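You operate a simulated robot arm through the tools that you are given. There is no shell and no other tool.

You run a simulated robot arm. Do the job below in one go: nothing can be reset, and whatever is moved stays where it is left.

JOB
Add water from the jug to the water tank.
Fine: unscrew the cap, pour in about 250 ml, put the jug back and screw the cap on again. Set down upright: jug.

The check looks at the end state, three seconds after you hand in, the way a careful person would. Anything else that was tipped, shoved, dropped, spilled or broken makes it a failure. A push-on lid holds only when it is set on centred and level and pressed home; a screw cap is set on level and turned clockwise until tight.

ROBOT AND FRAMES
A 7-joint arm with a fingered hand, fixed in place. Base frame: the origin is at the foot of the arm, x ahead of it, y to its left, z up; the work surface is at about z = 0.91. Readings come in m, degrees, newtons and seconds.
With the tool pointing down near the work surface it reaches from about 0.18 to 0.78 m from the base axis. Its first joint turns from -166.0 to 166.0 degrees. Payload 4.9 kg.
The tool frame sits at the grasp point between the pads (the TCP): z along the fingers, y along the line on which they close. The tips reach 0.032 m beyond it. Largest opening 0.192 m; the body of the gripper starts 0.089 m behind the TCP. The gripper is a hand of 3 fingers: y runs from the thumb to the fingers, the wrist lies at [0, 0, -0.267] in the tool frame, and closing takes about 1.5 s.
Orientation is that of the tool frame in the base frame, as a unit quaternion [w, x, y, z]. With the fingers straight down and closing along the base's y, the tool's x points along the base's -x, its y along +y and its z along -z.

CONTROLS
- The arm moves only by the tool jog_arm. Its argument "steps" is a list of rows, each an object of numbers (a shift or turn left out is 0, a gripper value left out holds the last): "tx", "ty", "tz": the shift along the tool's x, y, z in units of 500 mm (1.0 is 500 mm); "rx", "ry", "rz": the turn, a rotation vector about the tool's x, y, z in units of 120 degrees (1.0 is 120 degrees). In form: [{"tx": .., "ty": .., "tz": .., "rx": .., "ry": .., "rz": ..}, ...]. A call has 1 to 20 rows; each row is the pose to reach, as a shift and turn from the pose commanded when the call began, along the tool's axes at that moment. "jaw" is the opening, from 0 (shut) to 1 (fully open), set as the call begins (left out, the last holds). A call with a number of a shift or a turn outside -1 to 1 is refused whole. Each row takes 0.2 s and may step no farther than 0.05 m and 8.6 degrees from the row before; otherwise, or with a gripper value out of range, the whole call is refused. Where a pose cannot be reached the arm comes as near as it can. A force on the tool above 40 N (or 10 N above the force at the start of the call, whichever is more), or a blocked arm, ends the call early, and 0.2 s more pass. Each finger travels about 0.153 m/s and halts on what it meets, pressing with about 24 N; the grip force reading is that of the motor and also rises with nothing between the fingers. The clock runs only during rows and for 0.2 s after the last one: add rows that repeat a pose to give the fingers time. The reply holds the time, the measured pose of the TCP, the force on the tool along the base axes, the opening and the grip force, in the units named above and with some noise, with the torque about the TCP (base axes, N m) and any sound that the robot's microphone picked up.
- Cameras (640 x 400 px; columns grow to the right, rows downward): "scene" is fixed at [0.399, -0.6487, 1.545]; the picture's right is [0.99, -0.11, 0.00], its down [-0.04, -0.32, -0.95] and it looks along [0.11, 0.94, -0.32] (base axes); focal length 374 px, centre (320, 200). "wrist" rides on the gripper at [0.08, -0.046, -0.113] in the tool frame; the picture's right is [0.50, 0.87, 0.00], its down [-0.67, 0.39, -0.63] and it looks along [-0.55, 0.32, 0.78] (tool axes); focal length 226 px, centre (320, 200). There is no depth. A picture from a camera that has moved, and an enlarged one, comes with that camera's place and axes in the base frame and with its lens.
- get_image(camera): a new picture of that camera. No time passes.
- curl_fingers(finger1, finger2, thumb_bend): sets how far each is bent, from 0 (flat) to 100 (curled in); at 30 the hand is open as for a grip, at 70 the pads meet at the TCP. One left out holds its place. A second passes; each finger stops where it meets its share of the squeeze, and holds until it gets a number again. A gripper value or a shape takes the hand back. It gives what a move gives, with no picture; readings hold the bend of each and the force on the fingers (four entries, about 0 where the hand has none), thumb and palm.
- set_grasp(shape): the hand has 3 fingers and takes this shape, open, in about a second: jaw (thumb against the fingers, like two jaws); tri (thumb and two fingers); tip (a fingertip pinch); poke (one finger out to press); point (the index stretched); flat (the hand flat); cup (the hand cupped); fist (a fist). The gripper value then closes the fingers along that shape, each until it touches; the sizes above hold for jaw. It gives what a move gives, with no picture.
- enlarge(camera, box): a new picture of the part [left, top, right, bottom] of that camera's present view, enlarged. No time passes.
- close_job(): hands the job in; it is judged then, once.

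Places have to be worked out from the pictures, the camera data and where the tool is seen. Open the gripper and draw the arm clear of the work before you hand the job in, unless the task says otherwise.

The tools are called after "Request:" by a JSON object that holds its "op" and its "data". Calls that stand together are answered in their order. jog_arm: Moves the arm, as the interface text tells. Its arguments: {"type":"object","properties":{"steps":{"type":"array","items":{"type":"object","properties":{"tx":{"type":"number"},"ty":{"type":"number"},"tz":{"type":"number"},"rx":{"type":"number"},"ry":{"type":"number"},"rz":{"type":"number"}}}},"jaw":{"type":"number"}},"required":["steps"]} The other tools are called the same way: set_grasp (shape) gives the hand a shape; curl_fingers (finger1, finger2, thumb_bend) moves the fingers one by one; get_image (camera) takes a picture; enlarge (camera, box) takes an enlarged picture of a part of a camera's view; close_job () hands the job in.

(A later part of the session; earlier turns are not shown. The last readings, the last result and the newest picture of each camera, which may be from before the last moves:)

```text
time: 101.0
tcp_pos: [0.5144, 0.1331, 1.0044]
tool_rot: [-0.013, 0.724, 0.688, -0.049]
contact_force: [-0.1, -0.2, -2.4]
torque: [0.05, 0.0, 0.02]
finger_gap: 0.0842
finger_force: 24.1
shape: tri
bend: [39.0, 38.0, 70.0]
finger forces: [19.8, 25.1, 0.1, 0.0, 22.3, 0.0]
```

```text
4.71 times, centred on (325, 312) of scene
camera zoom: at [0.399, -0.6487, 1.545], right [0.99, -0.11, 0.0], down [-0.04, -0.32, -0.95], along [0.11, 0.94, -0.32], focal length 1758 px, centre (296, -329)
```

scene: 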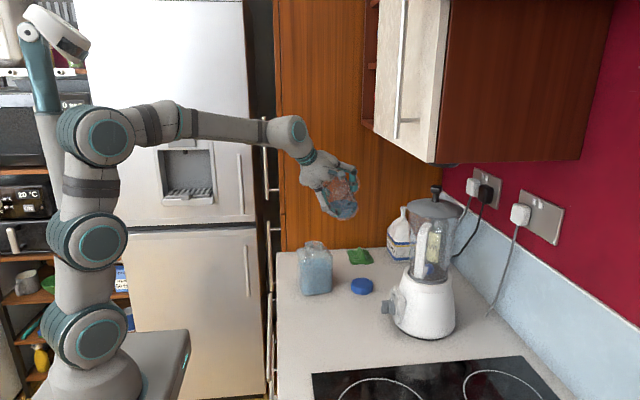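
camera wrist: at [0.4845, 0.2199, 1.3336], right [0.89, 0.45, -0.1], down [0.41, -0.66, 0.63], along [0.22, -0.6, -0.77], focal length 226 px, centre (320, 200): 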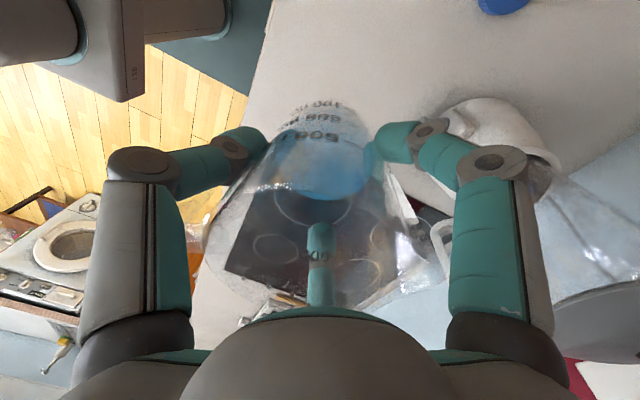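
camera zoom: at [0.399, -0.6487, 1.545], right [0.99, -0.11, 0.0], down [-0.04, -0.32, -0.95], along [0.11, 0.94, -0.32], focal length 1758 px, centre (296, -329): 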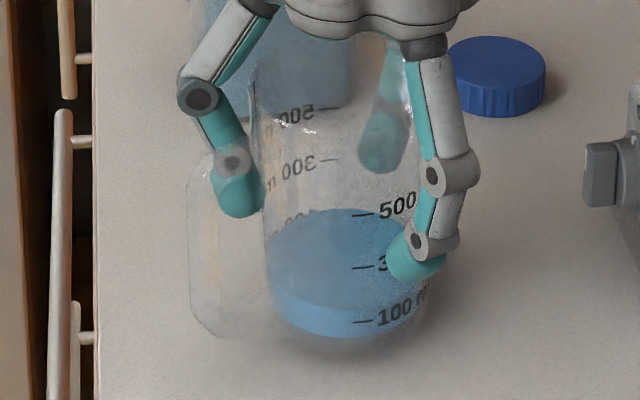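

The jug is about 7 mm above the counter compared with its original picture. I continue lowering in small steps.

Request:
{"op": "jog_arm", "data": {"steps": [{"tx": 0.0003, "ty": 0.0004, "tz": 0.005}, {"tx": 0.0006, "ty": 0.0009, "tz": 0.01}, {"tx": 0.0006, "ty": 0.0009, "tz": 0.01}]}}

Request:
{"op": "jog_arm", "data": {"steps": [{"tx": 0.0002, "ty": 0.0004, "tz": 0.004}, {"tx": 0.0002, "ty": 0.0004, "tz": 0.004}]}}

Request:
{"op": "enlarge", "data": {"camera": "scene", "box": [285, 270, 365, 355]}}

```text
time: 101.8
tcp_pos: [0.5155, 0.133, 1.0001]
tool_rot: [-0.013, 0.724, 0.688, -0.05]
contact_force: [0.3, 0.0, -2.7]
torque: [0.04, -0.01, 0.01]
finger_gap: 0.0843
finger_force: 23.8
shape: tri
bend: [39.0, 38.0, 70.0]
finger forces: [19.8, 25.3, 0.1, 0.1, 22.3, 0.0]
```

```text
time: 102.4
tcp_pos: [0.5139, 0.1334, 0.9962]
tool_rot: [-0.013, 0.724, 0.688, -0.05]
contact_force: [0.1, -0.1, -3.0]
torque: [0.0, -0.01, 0.0]
finger_gap: 0.0845
finger_force: 23.8
shape: tri
bend: [39.0, 38.0, 70.0]
finger forces: [19.9, 25.0, 0.1, 0.0, 22.3, 0.0]
```

```text
4.71 times, centred on (325, 312) of scene
camera zoom: at [0.399, -0.6487, 1.545], right [0.99, -0.11, 0.0], down [-0.04, -0.32, -0.95], along [0.11, 0.94, -0.32], focal length 1758 px, centre (296, -329)
```

zoom: 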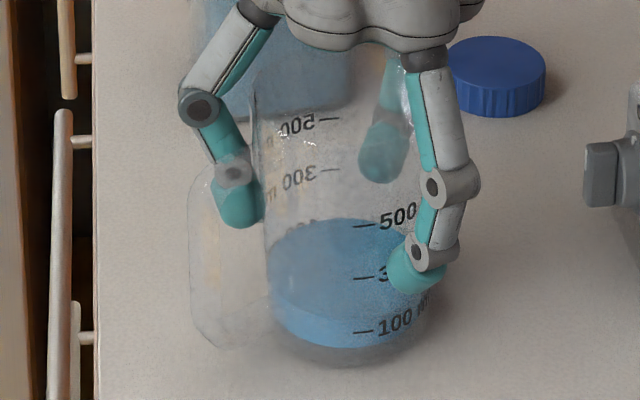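

The marks nearly match their original rows, so touchdown is imminent. I lower by about 1.5 mm steps until the weight is taken.

Request:
{"op": "jog_arm", "data": {"steps": [{"tx": 0.0002, "ty": 0.0003, "tz": 0.003}, {"tx": 0.0002, "ty": 0.0003, "tz": 0.003}]}}

Request:
{"op": "jog_arm", "data": {"steps": [{"tx": 0.0002, "ty": 0.0003, "tz": 0.003}, {"tx": 0.0002, "ty": 0.0003, "tz": 0.003}]}}

```text
time: 103.0
tcp_pos: [0.5156, 0.1332, 0.9962]
tool_rot: [-0.013, 0.724, 0.688, -0.05]
contact_force: [-0.4, 0.2, -2.9]
torque: [0.06, -0.02, 0.01]
finger_gap: 0.0842
finger_force: 23.7
shape: tri
bend: [39.0, 38.0, 70.0]
finger forces: [19.8, 25.2, 0.0, 0.0, 22.3, 0.0]
```

```text
time: 103.6
tcp_pos: [0.516, 0.1325, 0.9948]
tool_rot: [-0.012, 0.724, 0.687, -0.049]
contact_force: [0.9, -0.4, 3.7]
torque: [0.05, 0.19, 0.0]
finger_gap: 0.0845
finger_force: 24.2
shape: tri
bend: [39.0, 38.0, 70.0]
finger forces: [19.8, 25.8, 0.0, 0.0, 22.5, 0.1]
```

The counter now carries the jug. I open the fingers fully and look.

Request:
{"op": "jog_arm", "data": {"steps": [{"tz": 0}, {"tz": 0}, {"tz": 0}, {"tz": 0}, {"tz": 0}], "jaw": 1.0}}

Request:
{"op": "enlarge", "data": {"camera": "scene", "box": [285, 270, 365, 355]}}

Request:
{"op": "get_image", "data": {"camera": "wrist"}}

```text
time: 104.8
tcp_pos: [0.5145, 0.1325, 0.9934]
tool_rot: [-0.013, 0.724, 0.688, -0.049]
contact_force: [0.8, -0.8, 0.3]
torque: [-0.01, -0.01, 0.01]
finger_gap: 0.1919
finger_force: 0.2
shape: tri
bend: [30.0, 30.0, 30.0]
finger forces: [0.0, 0.0, 0.0, 0.1, 0.1, 0.0]
```

```text
4.71 times, centred on (325, 312) of scene
camera zoom: at [0.399, -0.6487, 1.545], right [0.99, -0.11, 0.0], down [-0.04, -0.32, -0.95], along [0.11, 0.94, -0.32], focal length 1758 px, centre (296, -329)
```

zoom: 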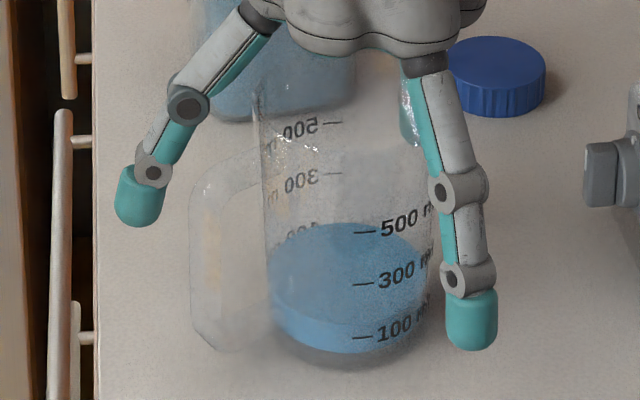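

```text
taken
camera wrist: at [0.4849, 0.2202, 1.1072], right [0.89, 0.45, -0.1], down [0.41, -0.66, 0.63], along [0.22, -0.6, -0.77], focal length 226 px, centre (320, 200)
```

wrist: 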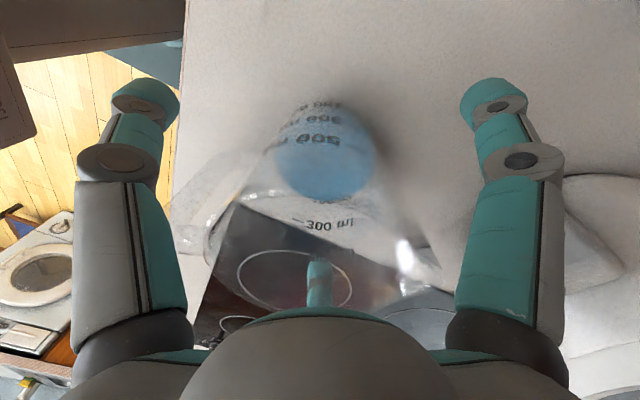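

The jug stands upright near its old spot. I zoom in to read its level.

Request:
{"op": "enlarge", "data": {"camera": "scene", "box": [308, 305, 348, 350]}}

```text
8.89 times, centred on (328, 328) of scene
camera zoom: at [0.399, -0.6487, 1.545], right [0.99, -0.11, 0.0], down [-0.04, -0.32, -0.95], along [0.11, 0.94, -0.32], focal length 3321 px, centre (249, -933)
```

zoom: 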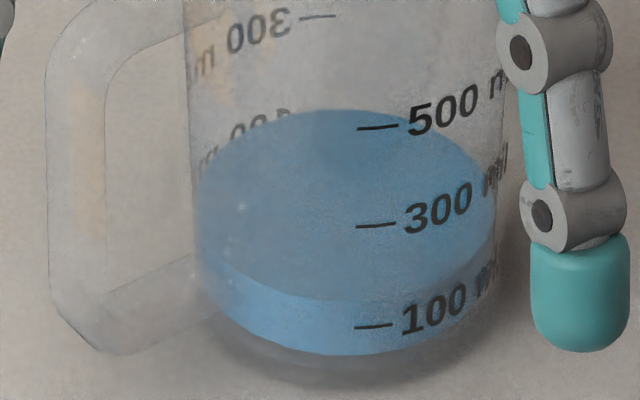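

The scale reads about 150 ml against ~425 ml at the start, so roughly 270 ml were poured, which counts as about 250 ml. I raise the open hand straight off the jug.

Request:
{"op": "jog_arm", "data": {"steps": [{"tx": -0.0022, "ty": -0.0035, "tz": -0.04}, {"tx": -0.0056, "ty": -0.0089, "tz": -0.1}, {"tx": -0.0089, "ty": -0.0142, "tz": -0.16}, {"tx": -0.0123, "ty": -0.0196, "tz": -0.22}, {"tx": -0.0156, "ty": -0.0249, "tz": -0.28}, {"tx": -0.0189, "ty": -0.0303, "tz": -0.34}, {"tx": -0.0223, "ty": -0.0356, "tz": -0.4}, {"tx": -0.0223, "ty": -0.0356, "tz": -0.4}]}}

Request:
{"op": "get_image", "data": {"camera": "scene"}}

Request:
{"op": "get_image", "data": {"camera": "wrist"}}

```text
time: 106.6
tcp_pos: [0.5157, 0.1323, 1.195]
tool_rot: [-0.013, 0.724, 0.688, -0.05]
contact_force: [-0.8, 0.1, -0.3]
torque: [0.03, 0.01, 0.0]
finger_gap: 0.1918
finger_force: 0.1
shape: tri
bend: [30.0, 30.0, 30.0]
finger forces: [0.1, 0.0, 0.1, 0.0, 0.0, 0.0]
```

```text
taken
```

scene: 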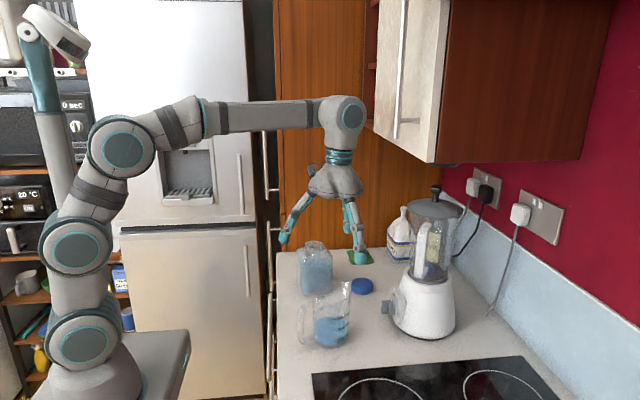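

```text
taken
camera wrist: at [0.4853, 0.2196, 1.3082], right [0.89, 0.45, -0.1], down [0.41, -0.66, 0.63], along [0.22, -0.6, -0.77], focal length 226 px, centre (320, 200)
```

wrist: 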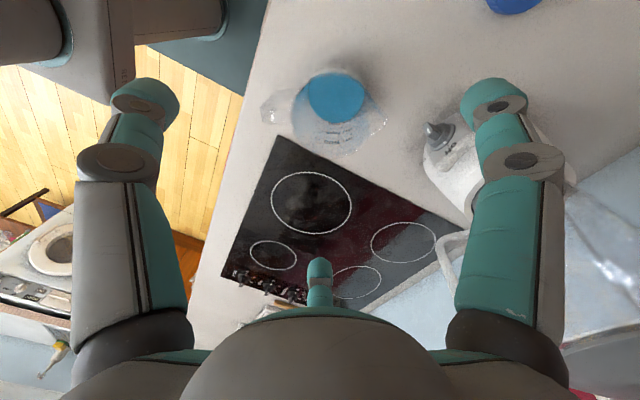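

The jug is in place, upright. Next the cap: I straighten the tool, set the fingers to ~115 mm and turn the hand counter-clockwise to wind up for screwing the cap on clockwise.

Request:
{"op": "jog_arm", "data": {"steps": [{"tz": -0.01, "rx": -0.0212, "ry": 0.0133}, {"tz": -0.02, "rx": -0.0424, "ry": 0.0265}, {"tz": -0.02, "rx": -0.0424, "ry": 0.0265}], "jaw": 0.6}}

Request:
{"op": "jog_arm", "data": {"steps": [{"rz": -0.071}, {"rz": -0.142}, {"rz": -0.213}, {"rz": -0.284}, {"rz": -0.355}, {"rz": -0.426}, {"rz": -0.497}, {"rz": -0.568}, {"rz": -0.639}, {"rz": -0.71}, {"rz": -0.781}, {"rz": -0.852}, {"rz": -0.923}, {"rz": -0.994}, {"rz": -0.994}]}}

Request:
{"op": "enlarge", "data": {"camera": "scene", "box": [275, 225, 395, 355]}}

```text
time: 107.4
tcp_pos: [0.5162, 0.1336, 1.2044]
tool_rot: [0.0, 0.725, 0.688, 0.001]
contact_force: [0.5, 0.5, 0.0]
torque: [0.0, 0.0, -0.02]
finger_gap: 0.1157
finger_force: 0.0
shape: tri
bend: [32.0, 32.0, 70.0]
finger forces: [0.0, 0.0, 0.0, 0.1, 0.0, 0.0]
```

```text
time: 110.6
tcp_pos: [0.516, 0.1331, 1.2061]
tool_rot: [0.0, -0.228, 0.974, 0.0]
contact_force: [0.4, -0.6, 0.4]
torque: [0.01, 0.03, 0.02]
finger_gap: 0.1158
finger_force: 0.1
shape: tri
bend: [32.0, 32.0, 70.0]
finger forces: [0.1, 0.1, 0.0, 0.0, 0.2, 0.1]
```

```text
3.08 times, centred on (335, 290) of scene
camera zoom: at [0.399, -0.6487, 1.545], right [0.99, -0.11, 0.0], down [-0.04, -0.32, -0.95], along [0.11, 0.94, -0.32], focal length 1150 px, centre (274, -77)
```

zoom: 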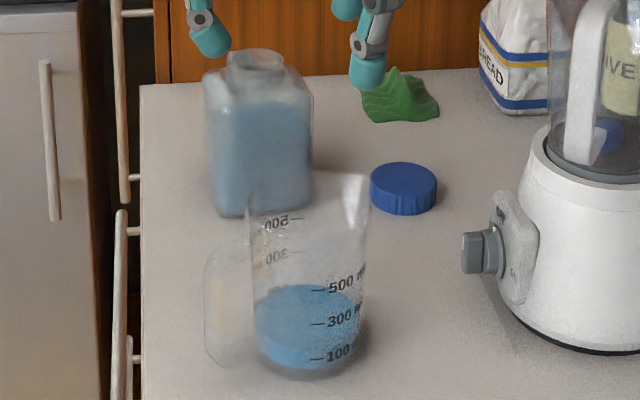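

Hand yaw is 26°. I move along a low diagonal path to above the cap at (0.641, 0.340), staying clear of the cupboard and the tank, while turning on to about 105°.

Request:
{"op": "jog_arm", "data": {"steps": [{"tx": -0.041, "ty": 0.045, "tz": 0.008, "rz": -0.06}, {"tx": -0.083, "ty": 0.09, "tz": 0.016, "rz": -0.12}, {"tx": -0.124, "ty": 0.134, "tz": 0.024, "rz": -0.18}, {"tx": -0.165, "ty": 0.179, "tz": 0.032, "rz": -0.24}, {"tx": -0.213, "ty": 0.2, "tz": 0.079, "rz": -0.3}, {"tx": -0.26, "ty": 0.221, "tz": 0.125, "rz": -0.36}, {"tx": -0.308, "ty": 0.242, "tz": 0.172, "rz": -0.42}, {"tx": -0.333, "ty": 0.247, "tz": 0.232, "rz": -0.48}, {"tx": -0.357, "ty": 0.252, "tz": 0.292, "rz": -0.54}, {"tx": -0.383, "ty": 0.256, "tz": 0.332, "rz": -0.6}, {"tx": -0.408, "ty": 0.26, "tz": 0.372, "rz": -0.655}, {"tx": -0.408, "ty": 0.26, "tz": 0.372, "rz": -0.655}]}}

Request:
{"op": "get_image", "data": {"camera": "scene"}}

Request:
{"op": "get_image", "data": {"camera": "wrist"}}

```text
time: 113.2
tcp_pos: [0.6418, 0.3412, 1.0195]
tool_rot: [-0.001, 0.793, -0.609, 0.002]
contact_force: [-0.2, -0.2, -0.3]
torque: [-0.01, -0.03, -0.06]
finger_gap: 0.1159
finger_force: 0.2
shape: tri
bend: [32.0, 32.0, 70.0]
finger forces: [0.0, 0.0, 0.1, 0.0, 0.0, 0.0]
```

```text
taken
```

scene: 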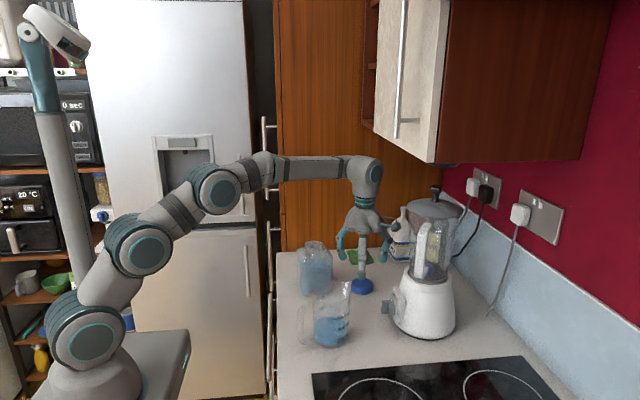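

```text
taken
camera wrist: at [0.7083, 0.2752, 1.1331], right [-0.71, -0.71, 0.0], down [-0.55, 0.55, 0.63], along [-0.45, 0.45, -0.78], focal length 226 px, centre (320, 200)
```

wrist: 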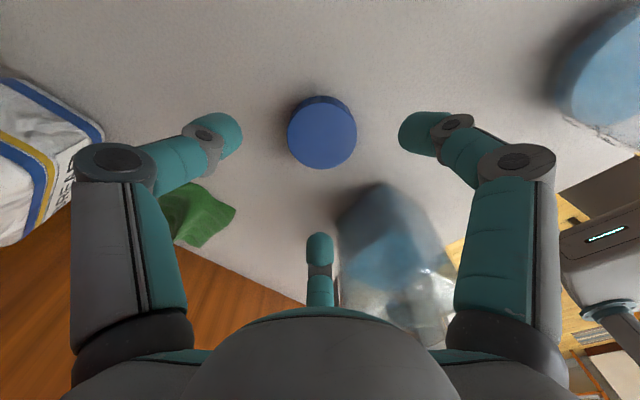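

Hand yaw is 105° and the cap is almost centred below. I enlarge to refine before descending.

Request:
{"op": "enlarge", "data": {"camera": "wrist", "box": [260, 80, 380, 190]}}

```text
3.64 times, centred on (320, 135) of wrist
camera zoom: at [0.7083, 0.2752, 1.1331], right [-0.71, -0.71, 0.0], down [-0.55, 0.55, 0.63], along [-0.45, 0.45, -0.78], focal length 822 px, centre (320, 436)
```

zoom: 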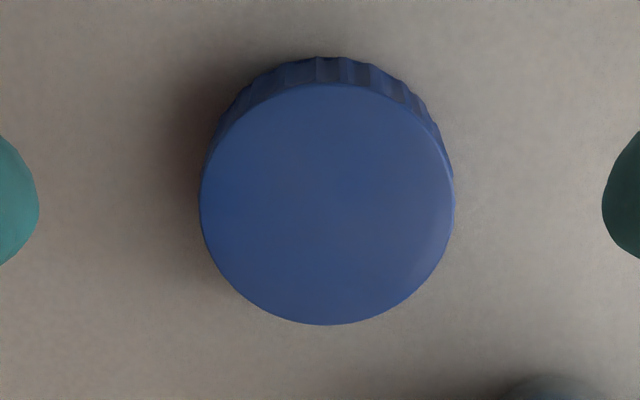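

The cap is within ~3 mm of the axis; I correct that and descend to the same grip height as before.

Request:
{"op": "jog_arm", "data": {"steps": [{"tx": 0.006, "ty": 0.0006, "tz": 0.04}, {"tx": 0.006, "ty": 0.0006, "tz": 0.08}, {"tx": 0.006, "ty": 0.0006, "tz": 0.12}, {"tx": 0.006, "ty": 0.0006, "tz": 0.142}, {"tx": 0.006, "ty": 0.0006, "tz": 0.142}]}}

Request:
{"op": "enlarge", "data": {"camera": "scene", "box": [330, 220, 410, 310]}}

```text
time: 114.4
tcp_pos: [0.6414, 0.3382, 0.9478]
tool_rot: [0.0, 0.792, -0.61, 0.001]
contact_force: [0.6, -1.0, 0.8]
torque: [-0.02, 0.0, 0.02]
finger_gap: 0.1158
finger_force: 0.1
shape: tri
bend: [32.0, 32.0, 70.0]
finger forces: [0.0, 0.0, 0.0, 0.0, 0.0, 0.0]
```

```text
4.44 times, centred on (370, 265) of scene
camera zoom: at [0.399, -0.6487, 1.545], right [0.99, -0.11, 0.0], down [-0.04, -0.32, -0.95], along [0.11, 0.94, -0.32], focal length 1660 px, centre (98, -89)
```

zoom: 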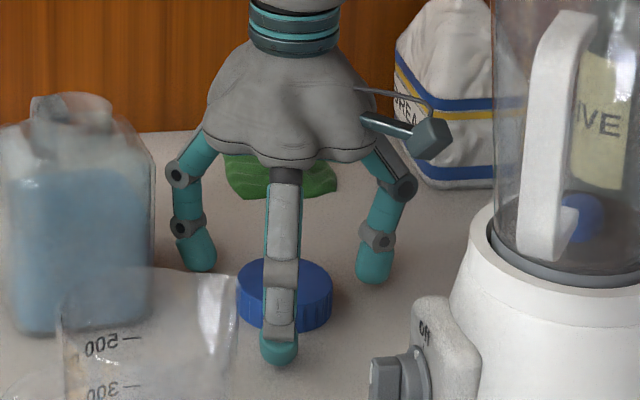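

The three fingers straddle the cap evenly. I close on it.

Request:
{"op": "jog_arm", "data": {"steps": [{"tz": 0}, {"tz": 0}, {"tz": 0}, {"tz": 0}, {"tz": 0}, {"tz": 0}], "jaw": 0.2}}

Request:
{"op": "enlarge", "data": {"camera": "wrist", "box": [220, 90, 420, 250]}}

Request:
{"op": "enlarge", "data": {"camera": "scene", "box": [330, 240, 390, 310]}}

```text
time: 115.8
tcp_pos: [0.6419, 0.3357, 0.9484]
tool_rot: [0.0, 0.793, -0.609, 0.001]
contact_force: [0.1, -0.3, 0.0]
torque: [-0.01, 0.0, 0.04]
finger_gap: 0.0591
finger_force: 24.0
shape: tri
bend: [47.0, 47.0, 70.0]
finger forces: [21.0, 20.6, 0.0, 0.0, 22.4, 0.1]
```

```text
2.50 times, centred on (320, 170) of wrist
camera zoom: at [0.7078, 0.2715, 1.0622], right [-0.71, -0.71, 0.0], down [-0.55, 0.55, 0.63], along [-0.44, 0.45, -0.78], focal length 565 px, centre (320, 275)
```

zoom: 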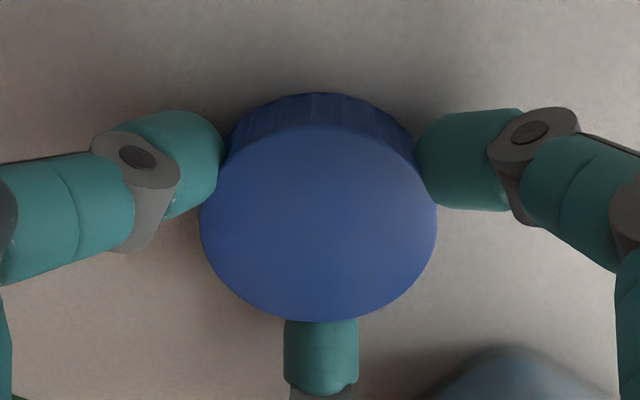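

```text
5.71 times, centred on (360, 275) of scene
camera zoom: at [0.399, -0.6487, 1.545], right [0.99, -0.11, 0.0], down [-0.04, -0.32, -0.95], along [0.11, 0.94, -0.32], focal length 2135 px, centre (91, -229)
```

zoom: 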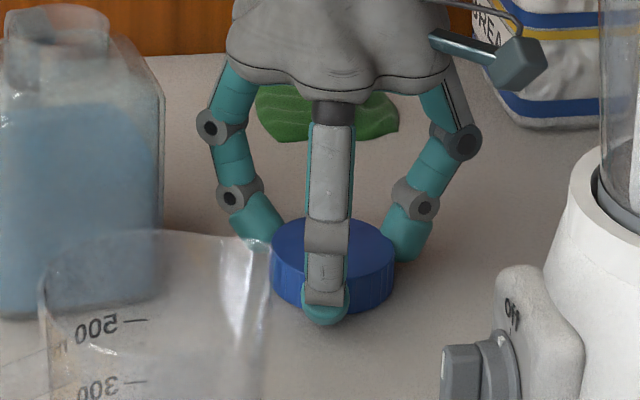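

Firm, level grip. I lift the cap and carry it on a diagonal path to above the neck, about 5 cm clear.

Request:
{"op": "jog_arm", "data": {"steps": [{"tz": -0.05}, {"tz": -0.1}, {"tz": -0.144}, {"tx": -0.011, "ty": 0.03, "tz": -0.204}, {"tx": -0.022, "ty": 0.059, "tz": -0.264}, {"tx": -0.042, "ty": 0.095, "tz": -0.324}, {"tx": -0.062, "ty": 0.132, "tz": -0.384}, {"tx": -0.082, "ty": 0.175, "tz": -0.394}, {"tx": -0.103, "ty": 0.219, "tz": -0.404}, {"tx": -0.123, "ty": 0.262, "tz": -0.404}, {"tx": -0.123, "ty": 0.262, "tz": -0.404}]}}

Request:
{"op": "enlarge", "data": {"camera": "scene", "box": [280, 180, 370, 300]}}

Request:
{"op": "get_image", "data": {"camera": "wrist"}}

```text
time: 118.2
tcp_pos: [0.4993, 0.362, 1.1508]
tool_rot: [0.0, 0.793, -0.61, 0.0]
contact_force: [0.7, -0.7, 0.3]
torque: [0.0, -0.02, -0.01]
finger_gap: 0.0592
finger_force: 24.0
shape: tri
bend: [47.0, 47.0, 70.0]
finger forces: [21.1, 20.6, 0.1, 0.0, 22.3, 0.0]
```

```text
3.33 times, centred on (325, 240) of scene
camera zoom: at [0.399, -0.6487, 1.545], right [0.99, -0.11, 0.0], down [-0.04, -0.32, -0.95], along [0.11, 0.94, -0.32], focal length 1245 px, centre (303, 67)
```

zoom: 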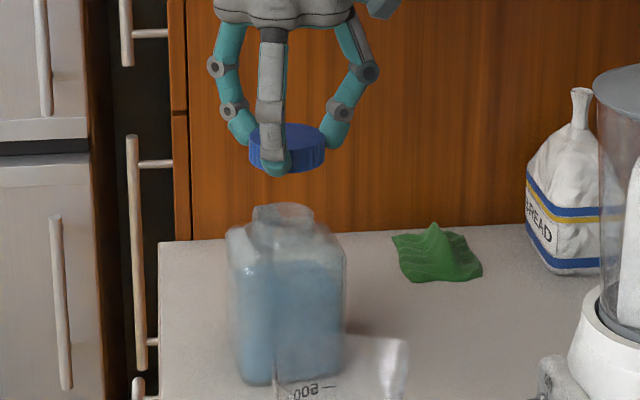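

```text
taken
camera wrist: at [0.5653, 0.2961, 1.2652], right [-0.71, -0.71, 0.0], down [-0.55, 0.55, 0.63], along [-0.44, 0.45, -0.78], focal length 226 px, centre (320, 200)
```

wrist: 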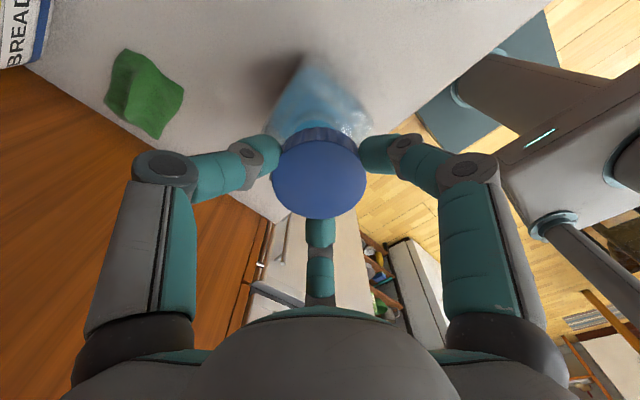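

The scene view alone cannot fix the alignment, so I raise the hand to see the neck past the cap with the wrist camera and measure the offset.

Request:
{"op": "jog_arm", "data": {"steps": [{"tz": -0.06}, {"tz": -0.13}, {"tz": -0.2}, {"tz": -0.26}, {"tz": -0.26}]}}

Request:
{"op": "enlarge", "data": {"camera": "wrist", "box": [250, 40, 390, 160]}}

```text
time: 119.4
tcp_pos: [0.4989, 0.362, 1.2811]
tool_rot: [-0.001, 0.793, -0.61, 0.001]
contact_force: [1.5, 0.5, -0.7]
torque: [0.04, 0.0, 0.02]
finger_gap: 0.0592
finger_force: 23.7
shape: tri
bend: [47.0, 47.0, 70.0]
finger forces: [21.0, 20.6, 0.0, 0.0, 22.5, 0.0]
```

```text
3.33 times, centred on (320, 100) of wrist
camera zoom: at [0.5644, 0.2972, 1.3957], right [-0.71, -0.71, 0.0], down [-0.55, 0.55, 0.63], along [-0.44, 0.45, -0.78], focal length 754 px, centre (320, 533)
```

zoom: 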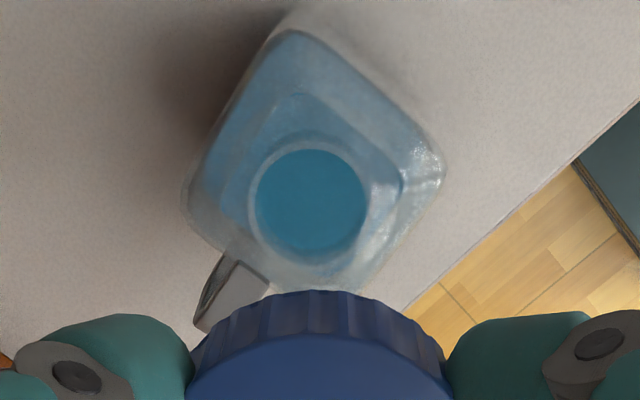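

Laterally the neck is ~3.4 mm off along one diagonal. To get the other diagonal just as reliably I turn the hand 90° and measure again.

Request:
{"op": "jog_arm", "data": {"steps": [{"rz": 0.07}, {"rz": 0.14}, {"rz": 0.21}, {"rz": 0.28}, {"rz": 0.35}, {"rz": 0.42}, {"rz": 0.49}, {"rz": 0.56}, {"rz": 0.63}, {"rz": 0.69}, {"rz": 0.75}, {"rz": 0.75}]}}

Request:
{"op": "enlarge", "data": {"camera": "wrist", "box": [250, 40, 390, 160]}}

```text
time: 122.0
tcp_pos: [0.5001, 0.3636, 1.2801]
tool_rot: [0.0, -0.129, 0.992, 0.0]
contact_force: [0.0, 0.4, -0.4]
torque: [0.02, 0.01, 0.01]
finger_gap: 0.0593
finger_force: 24.1
shape: tri
bend: [47.0, 47.0, 70.0]
finger forces: [21.0, 20.6, 0.1, 0.1, 22.5, 0.0]
```

```text
3.33 times, centred on (320, 100) of wrist
camera zoom: at [0.435, 0.2975, 1.3944], right [-0.7, 0.71, 0.0], down [0.55, 0.55, 0.63], along [0.45, 0.45, -0.77], focal length 754 px, centre (320, 533)
```

zoom: 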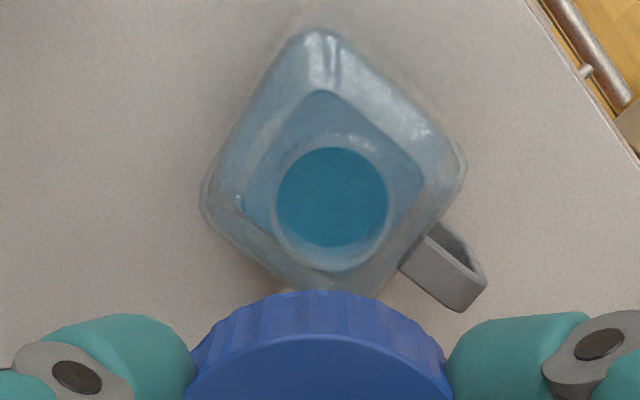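

Both diagonals combine to a neck centre about (-0.6, +6.3) mm from the tool axis, i.e. (0.499, 0.369), which agrees with where the cap came off. I shift there and turn back to 105°.

Request:
{"op": "jog_arm", "data": {"steps": [{"tx": -0.001, "ty": 0.006, "rz": -0.07}, {"tx": -0.002, "ty": 0.0126, "rz": -0.14}, {"tx": -0.002, "ty": 0.0126, "rz": -0.21}, {"tx": -0.002, "ty": 0.0126, "rz": -0.28}, {"tx": -0.002, "ty": 0.0126, "rz": -0.35}, {"tx": -0.002, "ty": 0.0126, "rz": -0.42}, {"tx": -0.002, "ty": 0.0126, "rz": -0.49}, {"tx": -0.002, "ty": 0.0126, "rz": -0.56}, {"tx": -0.002, "ty": 0.0126, "rz": -0.63}, {"tx": -0.002, "ty": 0.0126, "rz": -0.69}, {"tx": -0.002, "ty": 0.0126, "rz": -0.75}, {"tx": -0.002, "ty": 0.0126, "rz": -0.75}]}}

Request:
{"op": "enlarge", "data": {"camera": "wrist", "box": [250, 40, 390, 160]}}

```text
time: 124.6
tcp_pos: [0.4992, 0.3698, 1.2799]
tool_rot: [-0.001, 0.793, -0.609, 0.001]
contact_force: [0.4, 0.7, 0.4]
torque: [0.03, 0.01, -0.01]
finger_gap: 0.0595
finger_force: 24.1
shape: tri
bend: [47.0, 47.0, 70.0]
finger forces: [21.0, 20.6, 0.0, 0.0, 22.5, 0.1]
```

```text
3.33 times, centred on (320, 100) of wrist
camera zoom: at [0.5639, 0.3035, 1.3941], right [-0.71, -0.71, 0.0], down [-0.55, 0.55, 0.63], along [-0.45, 0.45, -0.78], focal length 754 px, centre (320, 533)
```

zoom: 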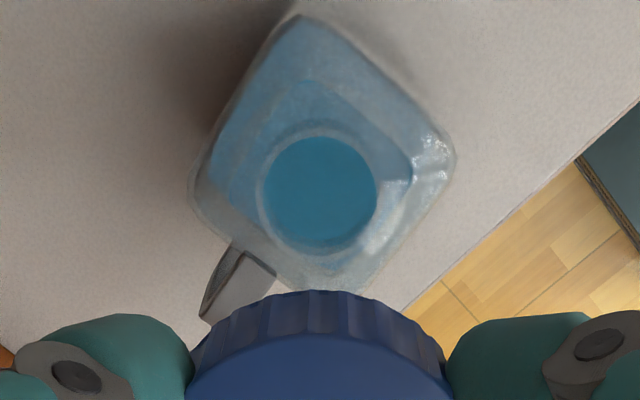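

Laterally the neck is now centred under the cap. I lower to just above the neck first.

Request:
{"op": "jog_arm", "data": {"steps": [{"tz": 0.06}, {"tz": 0.13}, {"tz": 0.2}, {"tz": 0.27}, {"tz": 0.33}, {"tz": 0.35}, {"tz": 0.35}]}}

Request:
{"op": "enlarge", "data": {"camera": "scene", "box": [290, 200, 345, 270]}}

```text
time: 126.2
tcp_pos: [0.4974, 0.3691, 1.1046]
tool_rot: [-0.001, 0.793, -0.609, 0.001]
contact_force: [-0.1, 0.6, 0.5]
torque: [-0.02, 0.0, -0.02]
finger_gap: 0.0591
finger_force: 24.7
shape: tri
bend: [47.0, 47.0, 70.0]
finger forces: [21.0, 20.5, 0.0, 0.0, 22.5, 0.0]
```

```text
5.71 times, centred on (318, 235) of scene
camera zoom: at [0.399, -0.6487, 1.545], right [0.99, -0.11, 0.0], down [-0.04, -0.32, -0.95], along [0.11, 0.94, -0.32], focal length 2135 px, centre (334, 0)
```

zoom: 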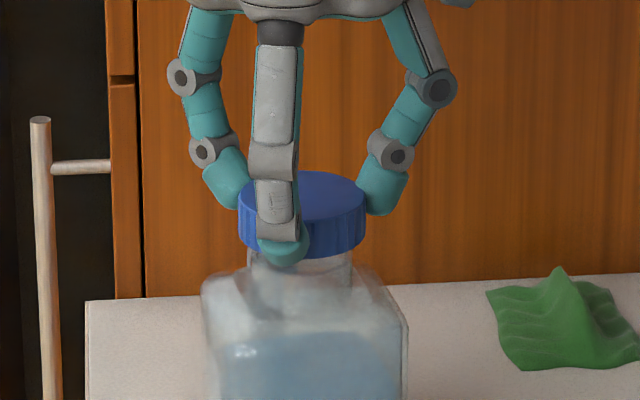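

The cap is right above the neck and aligned. I lower in small steps and watch for contact.

Request:
{"op": "jog_arm", "data": {"steps": [{"tz": 0.006}, {"tz": 0.012}, {"tz": 0.018}, {"tz": 0.018}]}}

Request:
{"op": "jog_arm", "data": {"steps": [{"tz": 0.006}, {"tz": 0.012}, {"tz": 0.012}]}}

Request:
{"op": "enlarge", "data": {"camera": "scene", "box": [290, 200, 345, 270]}}

```text
time: 127.2
tcp_pos: [0.4979, 0.3686, 1.0961]
tool_rot: [0.0, 0.793, -0.61, 0.001]
contact_force: [0.0, 0.1, 0.5]
torque: [0.01, -0.01, -0.02]
finger_gap: 0.0592
finger_force: 23.9
shape: tri
bend: [47.0, 47.0, 70.0]
finger forces: [21.0, 20.7, 0.0, 0.0, 22.4, 0.0]
```

```text
time: 128.0
tcp_pos: [0.4985, 0.3687, 1.0899]
tool_rot: [-0.001, 0.793, -0.609, -0.001]
contact_force: [1.0, -0.4, 0.6]
torque: [0.04, 0.01, 0.0]
finger_gap: 0.0591
finger_force: 24.0
shape: tri
bend: [47.0, 47.0, 70.0]
finger forces: [21.0, 20.6, 0.0, 0.0, 22.5, 0.1]
```

```text
5.71 times, centred on (318, 235) of scene
camera zoom: at [0.399, -0.6487, 1.545], right [0.99, -0.11, 0.0], down [-0.04, -0.32, -0.95], along [0.11, 0.94, -0.32], focal length 2135 px, centre (334, 0)
```

zoom: 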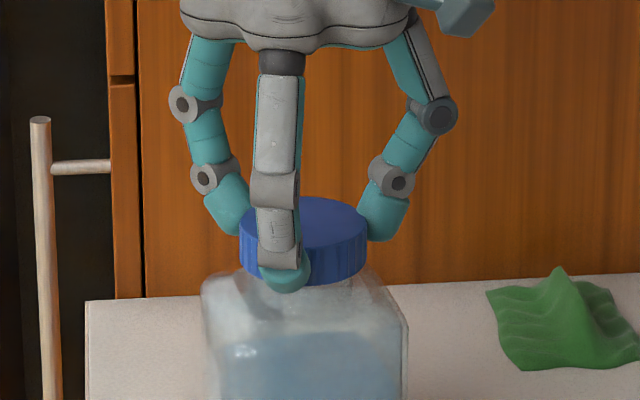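

No contact yet, and the cap is sliding over the neck. I continue down in small steps.

Request:
{"op": "jog_arm", "data": {"steps": [{"tz": 0.005}, {"tz": 0.01}, {"tz": 0.01}]}}

Request:
{"op": "jog_arm", "data": {"steps": [{"tz": 0.004}, {"tz": 0.008}, {"tz": 0.008}]}}

Request:
{"op": "enlarge", "data": {"camera": "scene", "box": [290, 210, 345, 280]}}

```text
time: 128.8
tcp_pos: [0.4977, 0.3701, 1.0849]
tool_rot: [-0.001, 0.793, -0.61, 0.0]
contact_force: [-1.0, 0.2, -0.3]
torque: [0.0, 0.0, 0.01]
finger_gap: 0.0591
finger_force: 24.0
shape: tri
bend: [47.0, 47.0, 70.0]
finger forces: [20.9, 20.6, 0.1, 0.0, 22.4, 0.0]
```

```text
time: 129.6
tcp_pos: [0.4983, 0.3691, 1.0815]
tool_rot: [-0.001, 0.793, -0.609, 0.001]
contact_force: [-0.2, 0.2, -0.7]
torque: [0.0, 0.0, -0.02]
finger_gap: 0.0588
finger_force: 23.9
shape: tri
bend: [47.0, 47.0, 70.0]
finger forces: [21.0, 20.6, 0.1, 0.0, 22.6, 0.0]
```

```text
5.71 times, centred on (318, 245) of scene
camera zoom: at [0.399, -0.6487, 1.545], right [0.99, -0.11, 0.0], down [-0.04, -0.32, -0.95], along [0.11, 0.94, -0.32], focal length 2135 px, centre (334, -57)
```

zoom: 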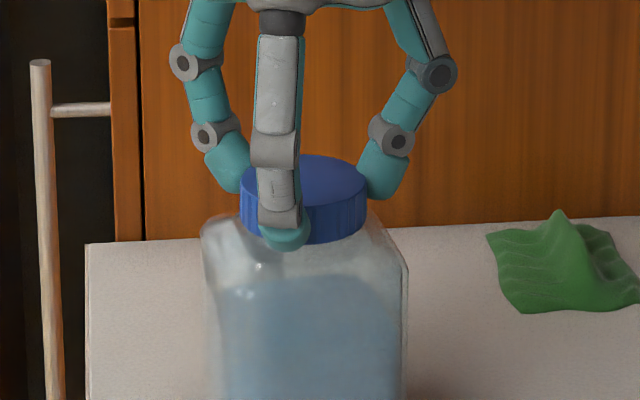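

Still free, about 4-5 mm above the original seat height. I continue 2 mm at a time until it touches.

Request:
{"op": "jog_arm", "data": {"steps": [{"tz": 0.004}, {"tz": 0.004}]}}

Request:
{"op": "jog_arm", "data": {"steps": [{"tz": 0.003}, {"tz": 0.003}]}}

Request:
{"op": "jog_arm", "data": {"steps": [{"tz": 0.003}, {"tz": 0.003}]}}

```text
time: 130.2
tcp_pos: [0.4992, 0.369, 1.0795]
tool_rot: [-0.002, 0.793, -0.61, 0.001]
contact_force: [-0.6, -0.1, -0.4]
torque: [0.01, 0.04, 0.02]
finger_gap: 0.0591
finger_force: 23.6
shape: tri
bend: [47.0, 47.0, 70.0]
finger forces: [21.0, 20.7, 0.0, 0.1, 22.5, 0.0]
```

```text
time: 130.8
tcp_pos: [0.4985, 0.3687, 1.078]
tool_rot: [-0.001, 0.793, -0.61, 0.0]
contact_force: [-1.8, 0.7, 0.6]
torque: [0.14, -0.03, -0.01]
finger_gap: 0.0591
finger_force: 24.3
shape: tri
bend: [47.0, 47.0, 70.0]
finger forces: [21.3, 22.0, 0.1, 0.0, 22.6, 0.0]
```

```text
time: 131.4
tcp_pos: [0.498, 0.3692, 1.0768]
tool_rot: [-0.001, 0.793, -0.61, 0.001]
contact_force: [-3.0, -0.4, 6.8]
torque: [0.03, 0.04, -0.01]
finger_gap: 0.0592
finger_force: 24.0
shape: tri
bend: [47.0, 47.0, 70.0]
finger forces: [23.1, 22.9, 0.0, 0.0, 22.6, 0.0]
```

Contact at about the seated height with ~7 N. I start turning clockwise (positive rz), first 48°, and watch the torque and the tank.

Request:
{"op": "jog_arm", "data": {"steps": [{"rz": 0.05}, {"rz": 0.1}, {"rz": 0.15}, {"rz": 0.2}, {"rz": 0.25}, {"rz": 0.3}, {"rz": 0.35}, {"rz": 0.4}]}}

Request:
{"op": "enlarge", "data": {"camera": "scene", "box": [290, 230, 345, 300]}}

```text
time: 133.2
tcp_pos: [0.4984, 0.3686, 1.0756]
tool_rot: [0.001, -0.476, 0.88, 0.0]
contact_force: [-1.1, 2.9, 8.8]
torque: [0.05, -0.04, 0.01]
finger_gap: 0.0595
finger_force: 24.1
shape: tri
bend: [47.0, 47.0, 70.0]
finger forces: [22.9, 23.5, 0.1, 0.1, 23.5, 0.0]
```

```text
5.71 times, centred on (318, 265) of scene
camera zoom: at [0.399, -0.6487, 1.545], right [0.99, -0.11, 0.0], down [-0.04, -0.32, -0.95], along [0.11, 0.94, -0.32], focal length 2135 px, centre (334, -171)
```

zoom: 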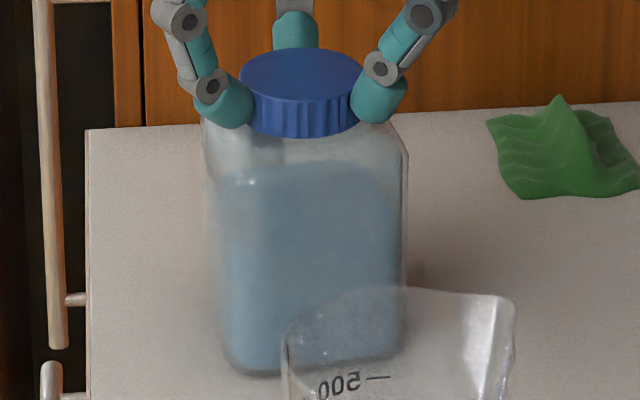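

The tank stays put and the cap sits at its original height. I keep turning clockwise.

Request:
{"op": "jog_arm", "data": {"steps": [{"rz": 0.06}, {"rz": 0.12}, {"rz": 0.18}, {"rz": 0.24}, {"rz": 0.3}, {"rz": 0.36}, {"rz": 0.42}, {"rz": 0.48}, {"rz": 0.54}, {"rz": 0.6}]}}

Request:
{"op": "enlarge", "data": {"camera": "scene", "box": [290, 230, 345, 300]}}

```text
time: 135.4
tcp_pos: [0.4987, 0.369, 1.0764]
tool_rot: [0.001, 0.132, 0.991, 0.001]
contact_force: [2.5, 3.0, 2.6]
torque: [0.0, -0.06, 0.02]
finger_gap: 0.0594
finger_force: 23.9
shape: tri
bend: [47.0, 47.0, 70.0]
finger forces: [23.3, 24.2, 0.0, 0.0, 22.4, 0.1]
```

```text
5.71 times, centred on (318, 265) of scene
camera zoom: at [0.399, -0.6487, 1.545], right [0.99, -0.11, 0.0], down [-0.04, -0.32, -0.95], along [0.11, 0.94, -0.32], focal length 2135 px, centre (334, -171)
```

zoom: 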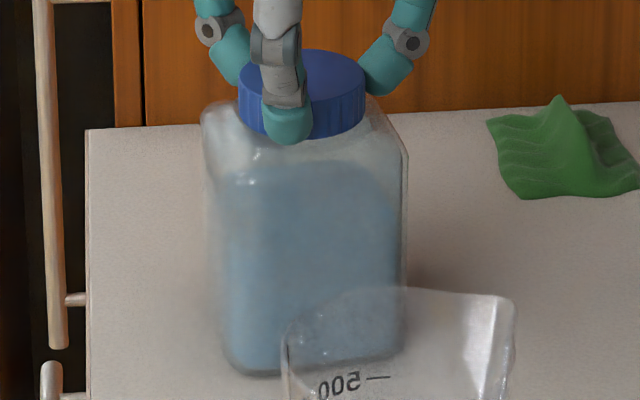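

120° turned; the downward force fell from 9 to 2.6 N, so the cap is being drawn down. I continue with a slight follow-down.

Request:
{"op": "jog_arm", "data": {"steps": [{"rz": 0.06, "tz": 0.001}, {"rz": 0.12, "tz": 0.002}, {"rz": 0.18, "tz": 0.003}, {"rz": 0.24, "tz": 0.003}, {"rz": 0.3, "tz": 0.003}, {"rz": 0.36, "tz": 0.003}, {"rz": 0.42, "tz": 0.003}, {"rz": 0.48, "tz": 0.003}, {"rz": 0.54, "tz": 0.003}, {"rz": 0.6, "tz": 0.003}, {"rz": 0.66, "tz": 0.003}, {"rz": 0.7, "tz": 0.003}]}}

Request:
{"op": "enlarge", "data": {"camera": "scene", "box": [290, 230, 345, 300]}}

```text
time: 138.0
tcp_pos: [0.4985, 0.3683, 1.0754]
tool_rot: [0.0, 0.762, 0.648, 0.0]
contact_force: [2.3, -3.3, 3.1]
torque: [-0.15, 0.01, 0.03]
finger_gap: 0.0596
finger_force: 24.0
shape: tri
bend: [47.0, 47.0, 70.0]
finger forces: [22.9, 24.1, 0.0, 0.0, 23.1, 0.0]
```

```text
5.71 times, centred on (318, 265) of scene
camera zoom: at [0.399, -0.6487, 1.545], right [0.99, -0.11, 0.0], down [-0.04, -0.32, -0.95], along [0.11, 0.94, -0.32], focal length 2135 px, centre (334, -171)
```

zoom: 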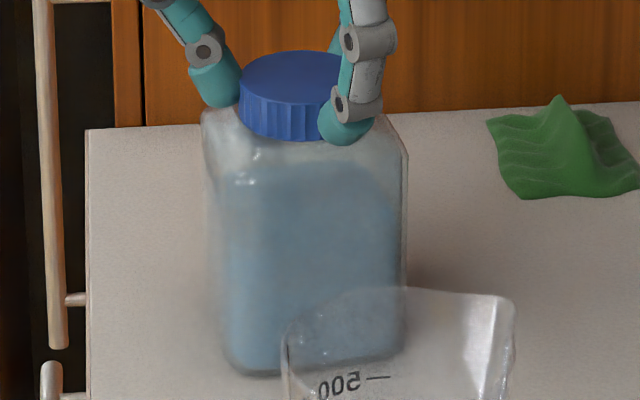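

204° turned, tank unmoved, still no firm stop. I release, rise, rotate the open hand back counter-clockwise and take another bite.

Request:
{"op": "jog_arm", "data": {"steps": [{"tz": 0}, {"tz": 0}, {"tz": 0}], "jaw": 0.6}}

Request:
{"op": "jog_arm", "data": {"steps": [{"tz": -0.02}, {"tz": -0.05}, {"tz": -0.065}, {"tz": -0.065}]}}

Request:
{"op": "enlarge", "data": {"camera": "scene", "box": [290, 230, 345, 300]}}

Request:
{"op": "enlarge", "data": {"camera": "wrist", "box": [260, 90, 380, 200]}}

```text
time: 138.8
tcp_pos: [0.4981, 0.3682, 1.075]
tool_rot: [0.0, 0.761, 0.649, 0.0]
contact_force: [0.2, 0.2, -0.3]
torque: [-0.03, 0.01, -0.02]
finger_gap: 0.1144
finger_force: 0.0
shape: tri
bend: [32.0, 32.0, 70.0]
finger forces: [0.0, 0.1, 0.0, 0.1, 0.0, 0.1]
```

```text
time: 139.8
tcp_pos: [0.4987, 0.3694, 1.1069]
tool_rot: [0.0, 0.761, 0.649, 0.001]
contact_force: [0.4, -0.3, 0.7]
torque: [0.01, -0.02, -0.02]
finger_gap: 0.1146
finger_force: 0.1
shape: tri
bend: [32.0, 32.0, 70.0]
finger forces: [0.0, 0.1, 0.1, 0.1, 0.1, 0.1]
```

```text
5.71 times, centred on (318, 265) of scene
camera zoom: at [0.399, -0.6487, 1.545], right [0.99, -0.11, 0.0], down [-0.04, -0.32, -0.95], along [0.11, 0.94, -0.32], focal length 2135 px, centre (334, -171)
```

zoom: 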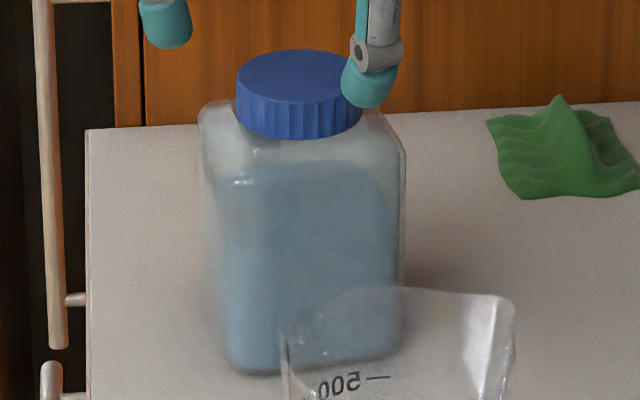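

```text
3.64 times, centred on (320, 145) of wrist
camera zoom: at [0.4671, 0.4549, 1.2215], right [0.93, 0.36, 0.0], down [0.28, -0.72, 0.63], along [0.23, -0.59, -0.78], focal length 822 px, centre (320, 400)
```

zoom: 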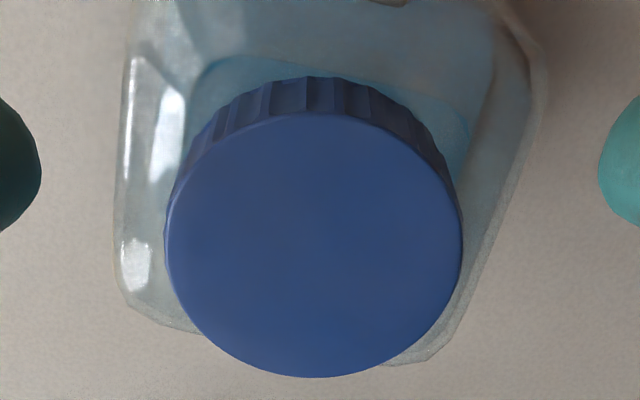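

The cap sits level on the neck. I rotate the open hand back counter-clockwise above the cap.

Request:
{"op": "jog_arm", "data": {"steps": [{"rz": -0.071}, {"rz": -0.142}, {"rz": -0.213}, {"rz": -0.284}, {"rz": -0.355}, {"rz": -0.426}, {"rz": -0.497}, {"rz": -0.568}, {"rz": -0.639}, {"rz": -0.71}, {"rz": -0.781}, {"rz": -0.852}, {"rz": -0.923}, {"rz": -0.994}]}}

Request:
{"op": "jog_arm", "data": {"steps": [{"rz": -0.07}, {"rz": -0.14}, {"rz": -0.21}, {"rz": -0.28}, {"rz": -0.35}, {"rz": -0.42}, {"rz": -0.49}, {"rz": -0.56}, {"rz": -0.63}, {"rz": -0.69}, {"rz": -0.69}]}}

Request:
{"op": "enlarge", "data": {"camera": "wrist", "box": [260, 90, 380, 200]}}

```text
time: 142.8
tcp_pos: [0.4981, 0.3701, 1.1068]
tool_rot: [0.001, -0.176, 0.984, 0.001]
contact_force: [0.3, 0.2, 0.0]
torque: [0.0, 0.02, 0.0]
finger_gap: 0.1146
finger_force: 0.0
shape: tri
bend: [32.0, 32.0, 70.0]
finger forces: [0.0, 0.0, 0.0, 0.0, 0.0, 0.1]
```

```text
time: 145.2
tcp_pos: [0.4988, 0.369, 1.1073]
tool_rot: [-0.001, 0.783, -0.622, 0.001]
contact_force: [-0.4, 0.3, 0.3]
torque: [-0.04, -0.01, -0.02]
finger_gap: 0.1145
finger_force: 0.0
shape: tri
bend: [32.0, 32.0, 70.0]
finger forces: [0.0, 0.1, 0.0, 0.0, 0.1, 0.0]
```

```text
3.64 times, centred on (320, 145) of wrist
camera zoom: at [0.5621, 0.3018, 1.2211], right [-0.73, -0.68, 0.0], down [-0.53, 0.57, 0.63], along [-0.43, 0.46, -0.78], focal length 822 px, centre (320, 400)
```

zoom: 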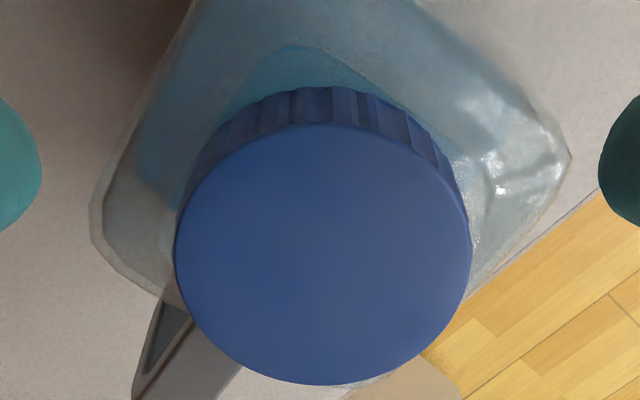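

The cap is centred. I descend, grip again and turn clockwise.

Request:
{"op": "jog_arm", "data": {"steps": [{"tz": 0.02}, {"tz": 0.045}, {"tz": 0.062}, {"tz": 0.062}]}}

Request:
{"op": "jog_arm", "data": {"steps": [{"tz": 0}, {"tz": 0}, {"tz": 0}, {"tz": 0}, {"tz": 0}, {"tz": 0}], "jaw": 0.2}}

Request:
{"op": "jog_arm", "data": {"steps": [{"rz": 0.05}, {"rz": 0.1}, {"rz": 0.15}, {"rz": 0.2}, {"rz": 0.25}, {"rz": 0.3}]}}

Request:
{"op": "enlarge", "data": {"camera": "scene", "box": [290, 230, 345, 300]}}

```text
time: 146.2
tcp_pos: [0.4978, 0.369, 1.0763]
tool_rot: [-0.001, 0.782, -0.623, 0.0]
contact_force: [-0.2, -0.4, -0.6]
torque: [0.0, 0.03, 0.0]
finger_gap: 0.1148
finger_force: 0.1
shape: tri
bend: [32.0, 32.0, 70.0]
finger forces: [0.0, 0.0, 0.0, 0.0, 0.0, 0.1]
```

```text
time: 147.6
tcp_pos: [0.4983, 0.3686, 1.0774]
tool_rot: [-0.001, 0.783, -0.622, 0.001]
contact_force: [1.0, -0.1, -1.5]
torque: [0.02, -0.07, -0.04]
finger_gap: 0.0586
finger_force: 24.4
shape: tri
bend: [79.0, 47.0, 70.0]
finger forces: [21.2, 21.8, 0.0, 0.0, 21.6, 0.1]
```

```text
time: 149.0
tcp_pos: [0.4986, 0.3694, 1.0762]
tool_rot: [0.001, -0.551, 0.834, -0.001]
contact_force: [-1.6, -1.2, -2.3]
torque: [-0.03, 0.02, 0.04]
finger_gap: 0.0584
finger_force: 23.8
shape: tri
bend: [47.0, 47.0, 70.0]
finger forces: [23.5, 22.5, 0.0, 0.0, 20.8, 0.1]
```

```text
5.71 times, centred on (318, 265) of scene
camera zoom: at [0.399, -0.6487, 1.545], right [0.99, -0.11, 0.0], down [-0.04, -0.32, -0.95], along [0.11, 0.94, -0.32], focal length 2135 px, centre (334, -171)
```

zoom: 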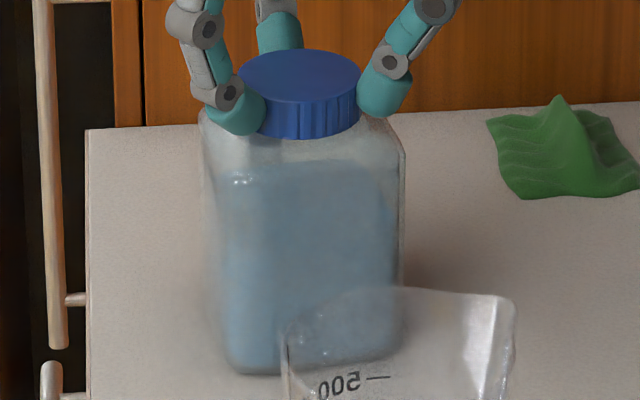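

The force turned slightly downward (-2.3 N): the thread is pulling the cap in. I continue clockwise with a slight follow-down.

Request:
{"op": "jog_arm", "data": {"steps": [{"rz": 0.06, "tz": 0.001}, {"rz": 0.12, "tz": 0.002}, {"rz": 0.18, "tz": 0.003}, {"rz": 0.24, "tz": 0.003}, {"rz": 0.3, "tz": 0.003}, {"rz": 0.36, "tz": 0.003}, {"rz": 0.42, "tz": 0.003}, {"rz": 0.48, "tz": 0.003}]}}

Request:
{"op": "enlarge", "data": {"camera": "scene", "box": [290, 230, 345, 300]}}

```text
time: 150.8
tcp_pos: [0.4987, 0.3694, 1.0758]
tool_rot: [0.001, -0.082, 0.997, 0.0]
contact_force: [-0.3, -0.2, 2.9]
torque: [-0.09, 0.04, 0.28]
finger_gap: 0.0583
finger_force: 24.1
shape: tri
bend: [47.0, 47.0, 70.0]
finger forces: [25.8, 21.5, 0.0, 0.0, 21.0, 0.0]
```

```text
5.71 times, centred on (318, 265) of scene
camera zoom: at [0.399, -0.6487, 1.545], right [0.99, -0.11, 0.0], down [-0.04, -0.32, -0.95], along [0.11, 0.94, -0.32], focal length 2135 px, centre (334, -171)
```

zoom: 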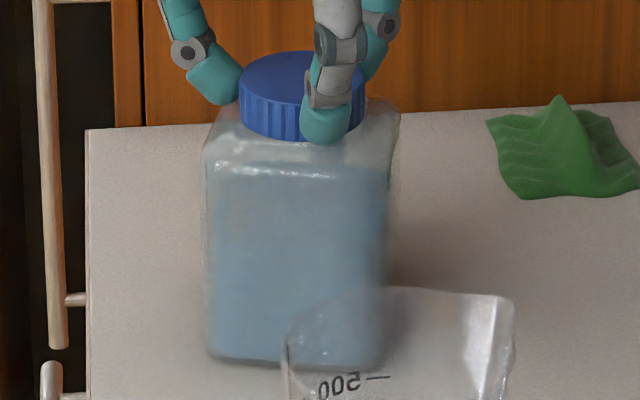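

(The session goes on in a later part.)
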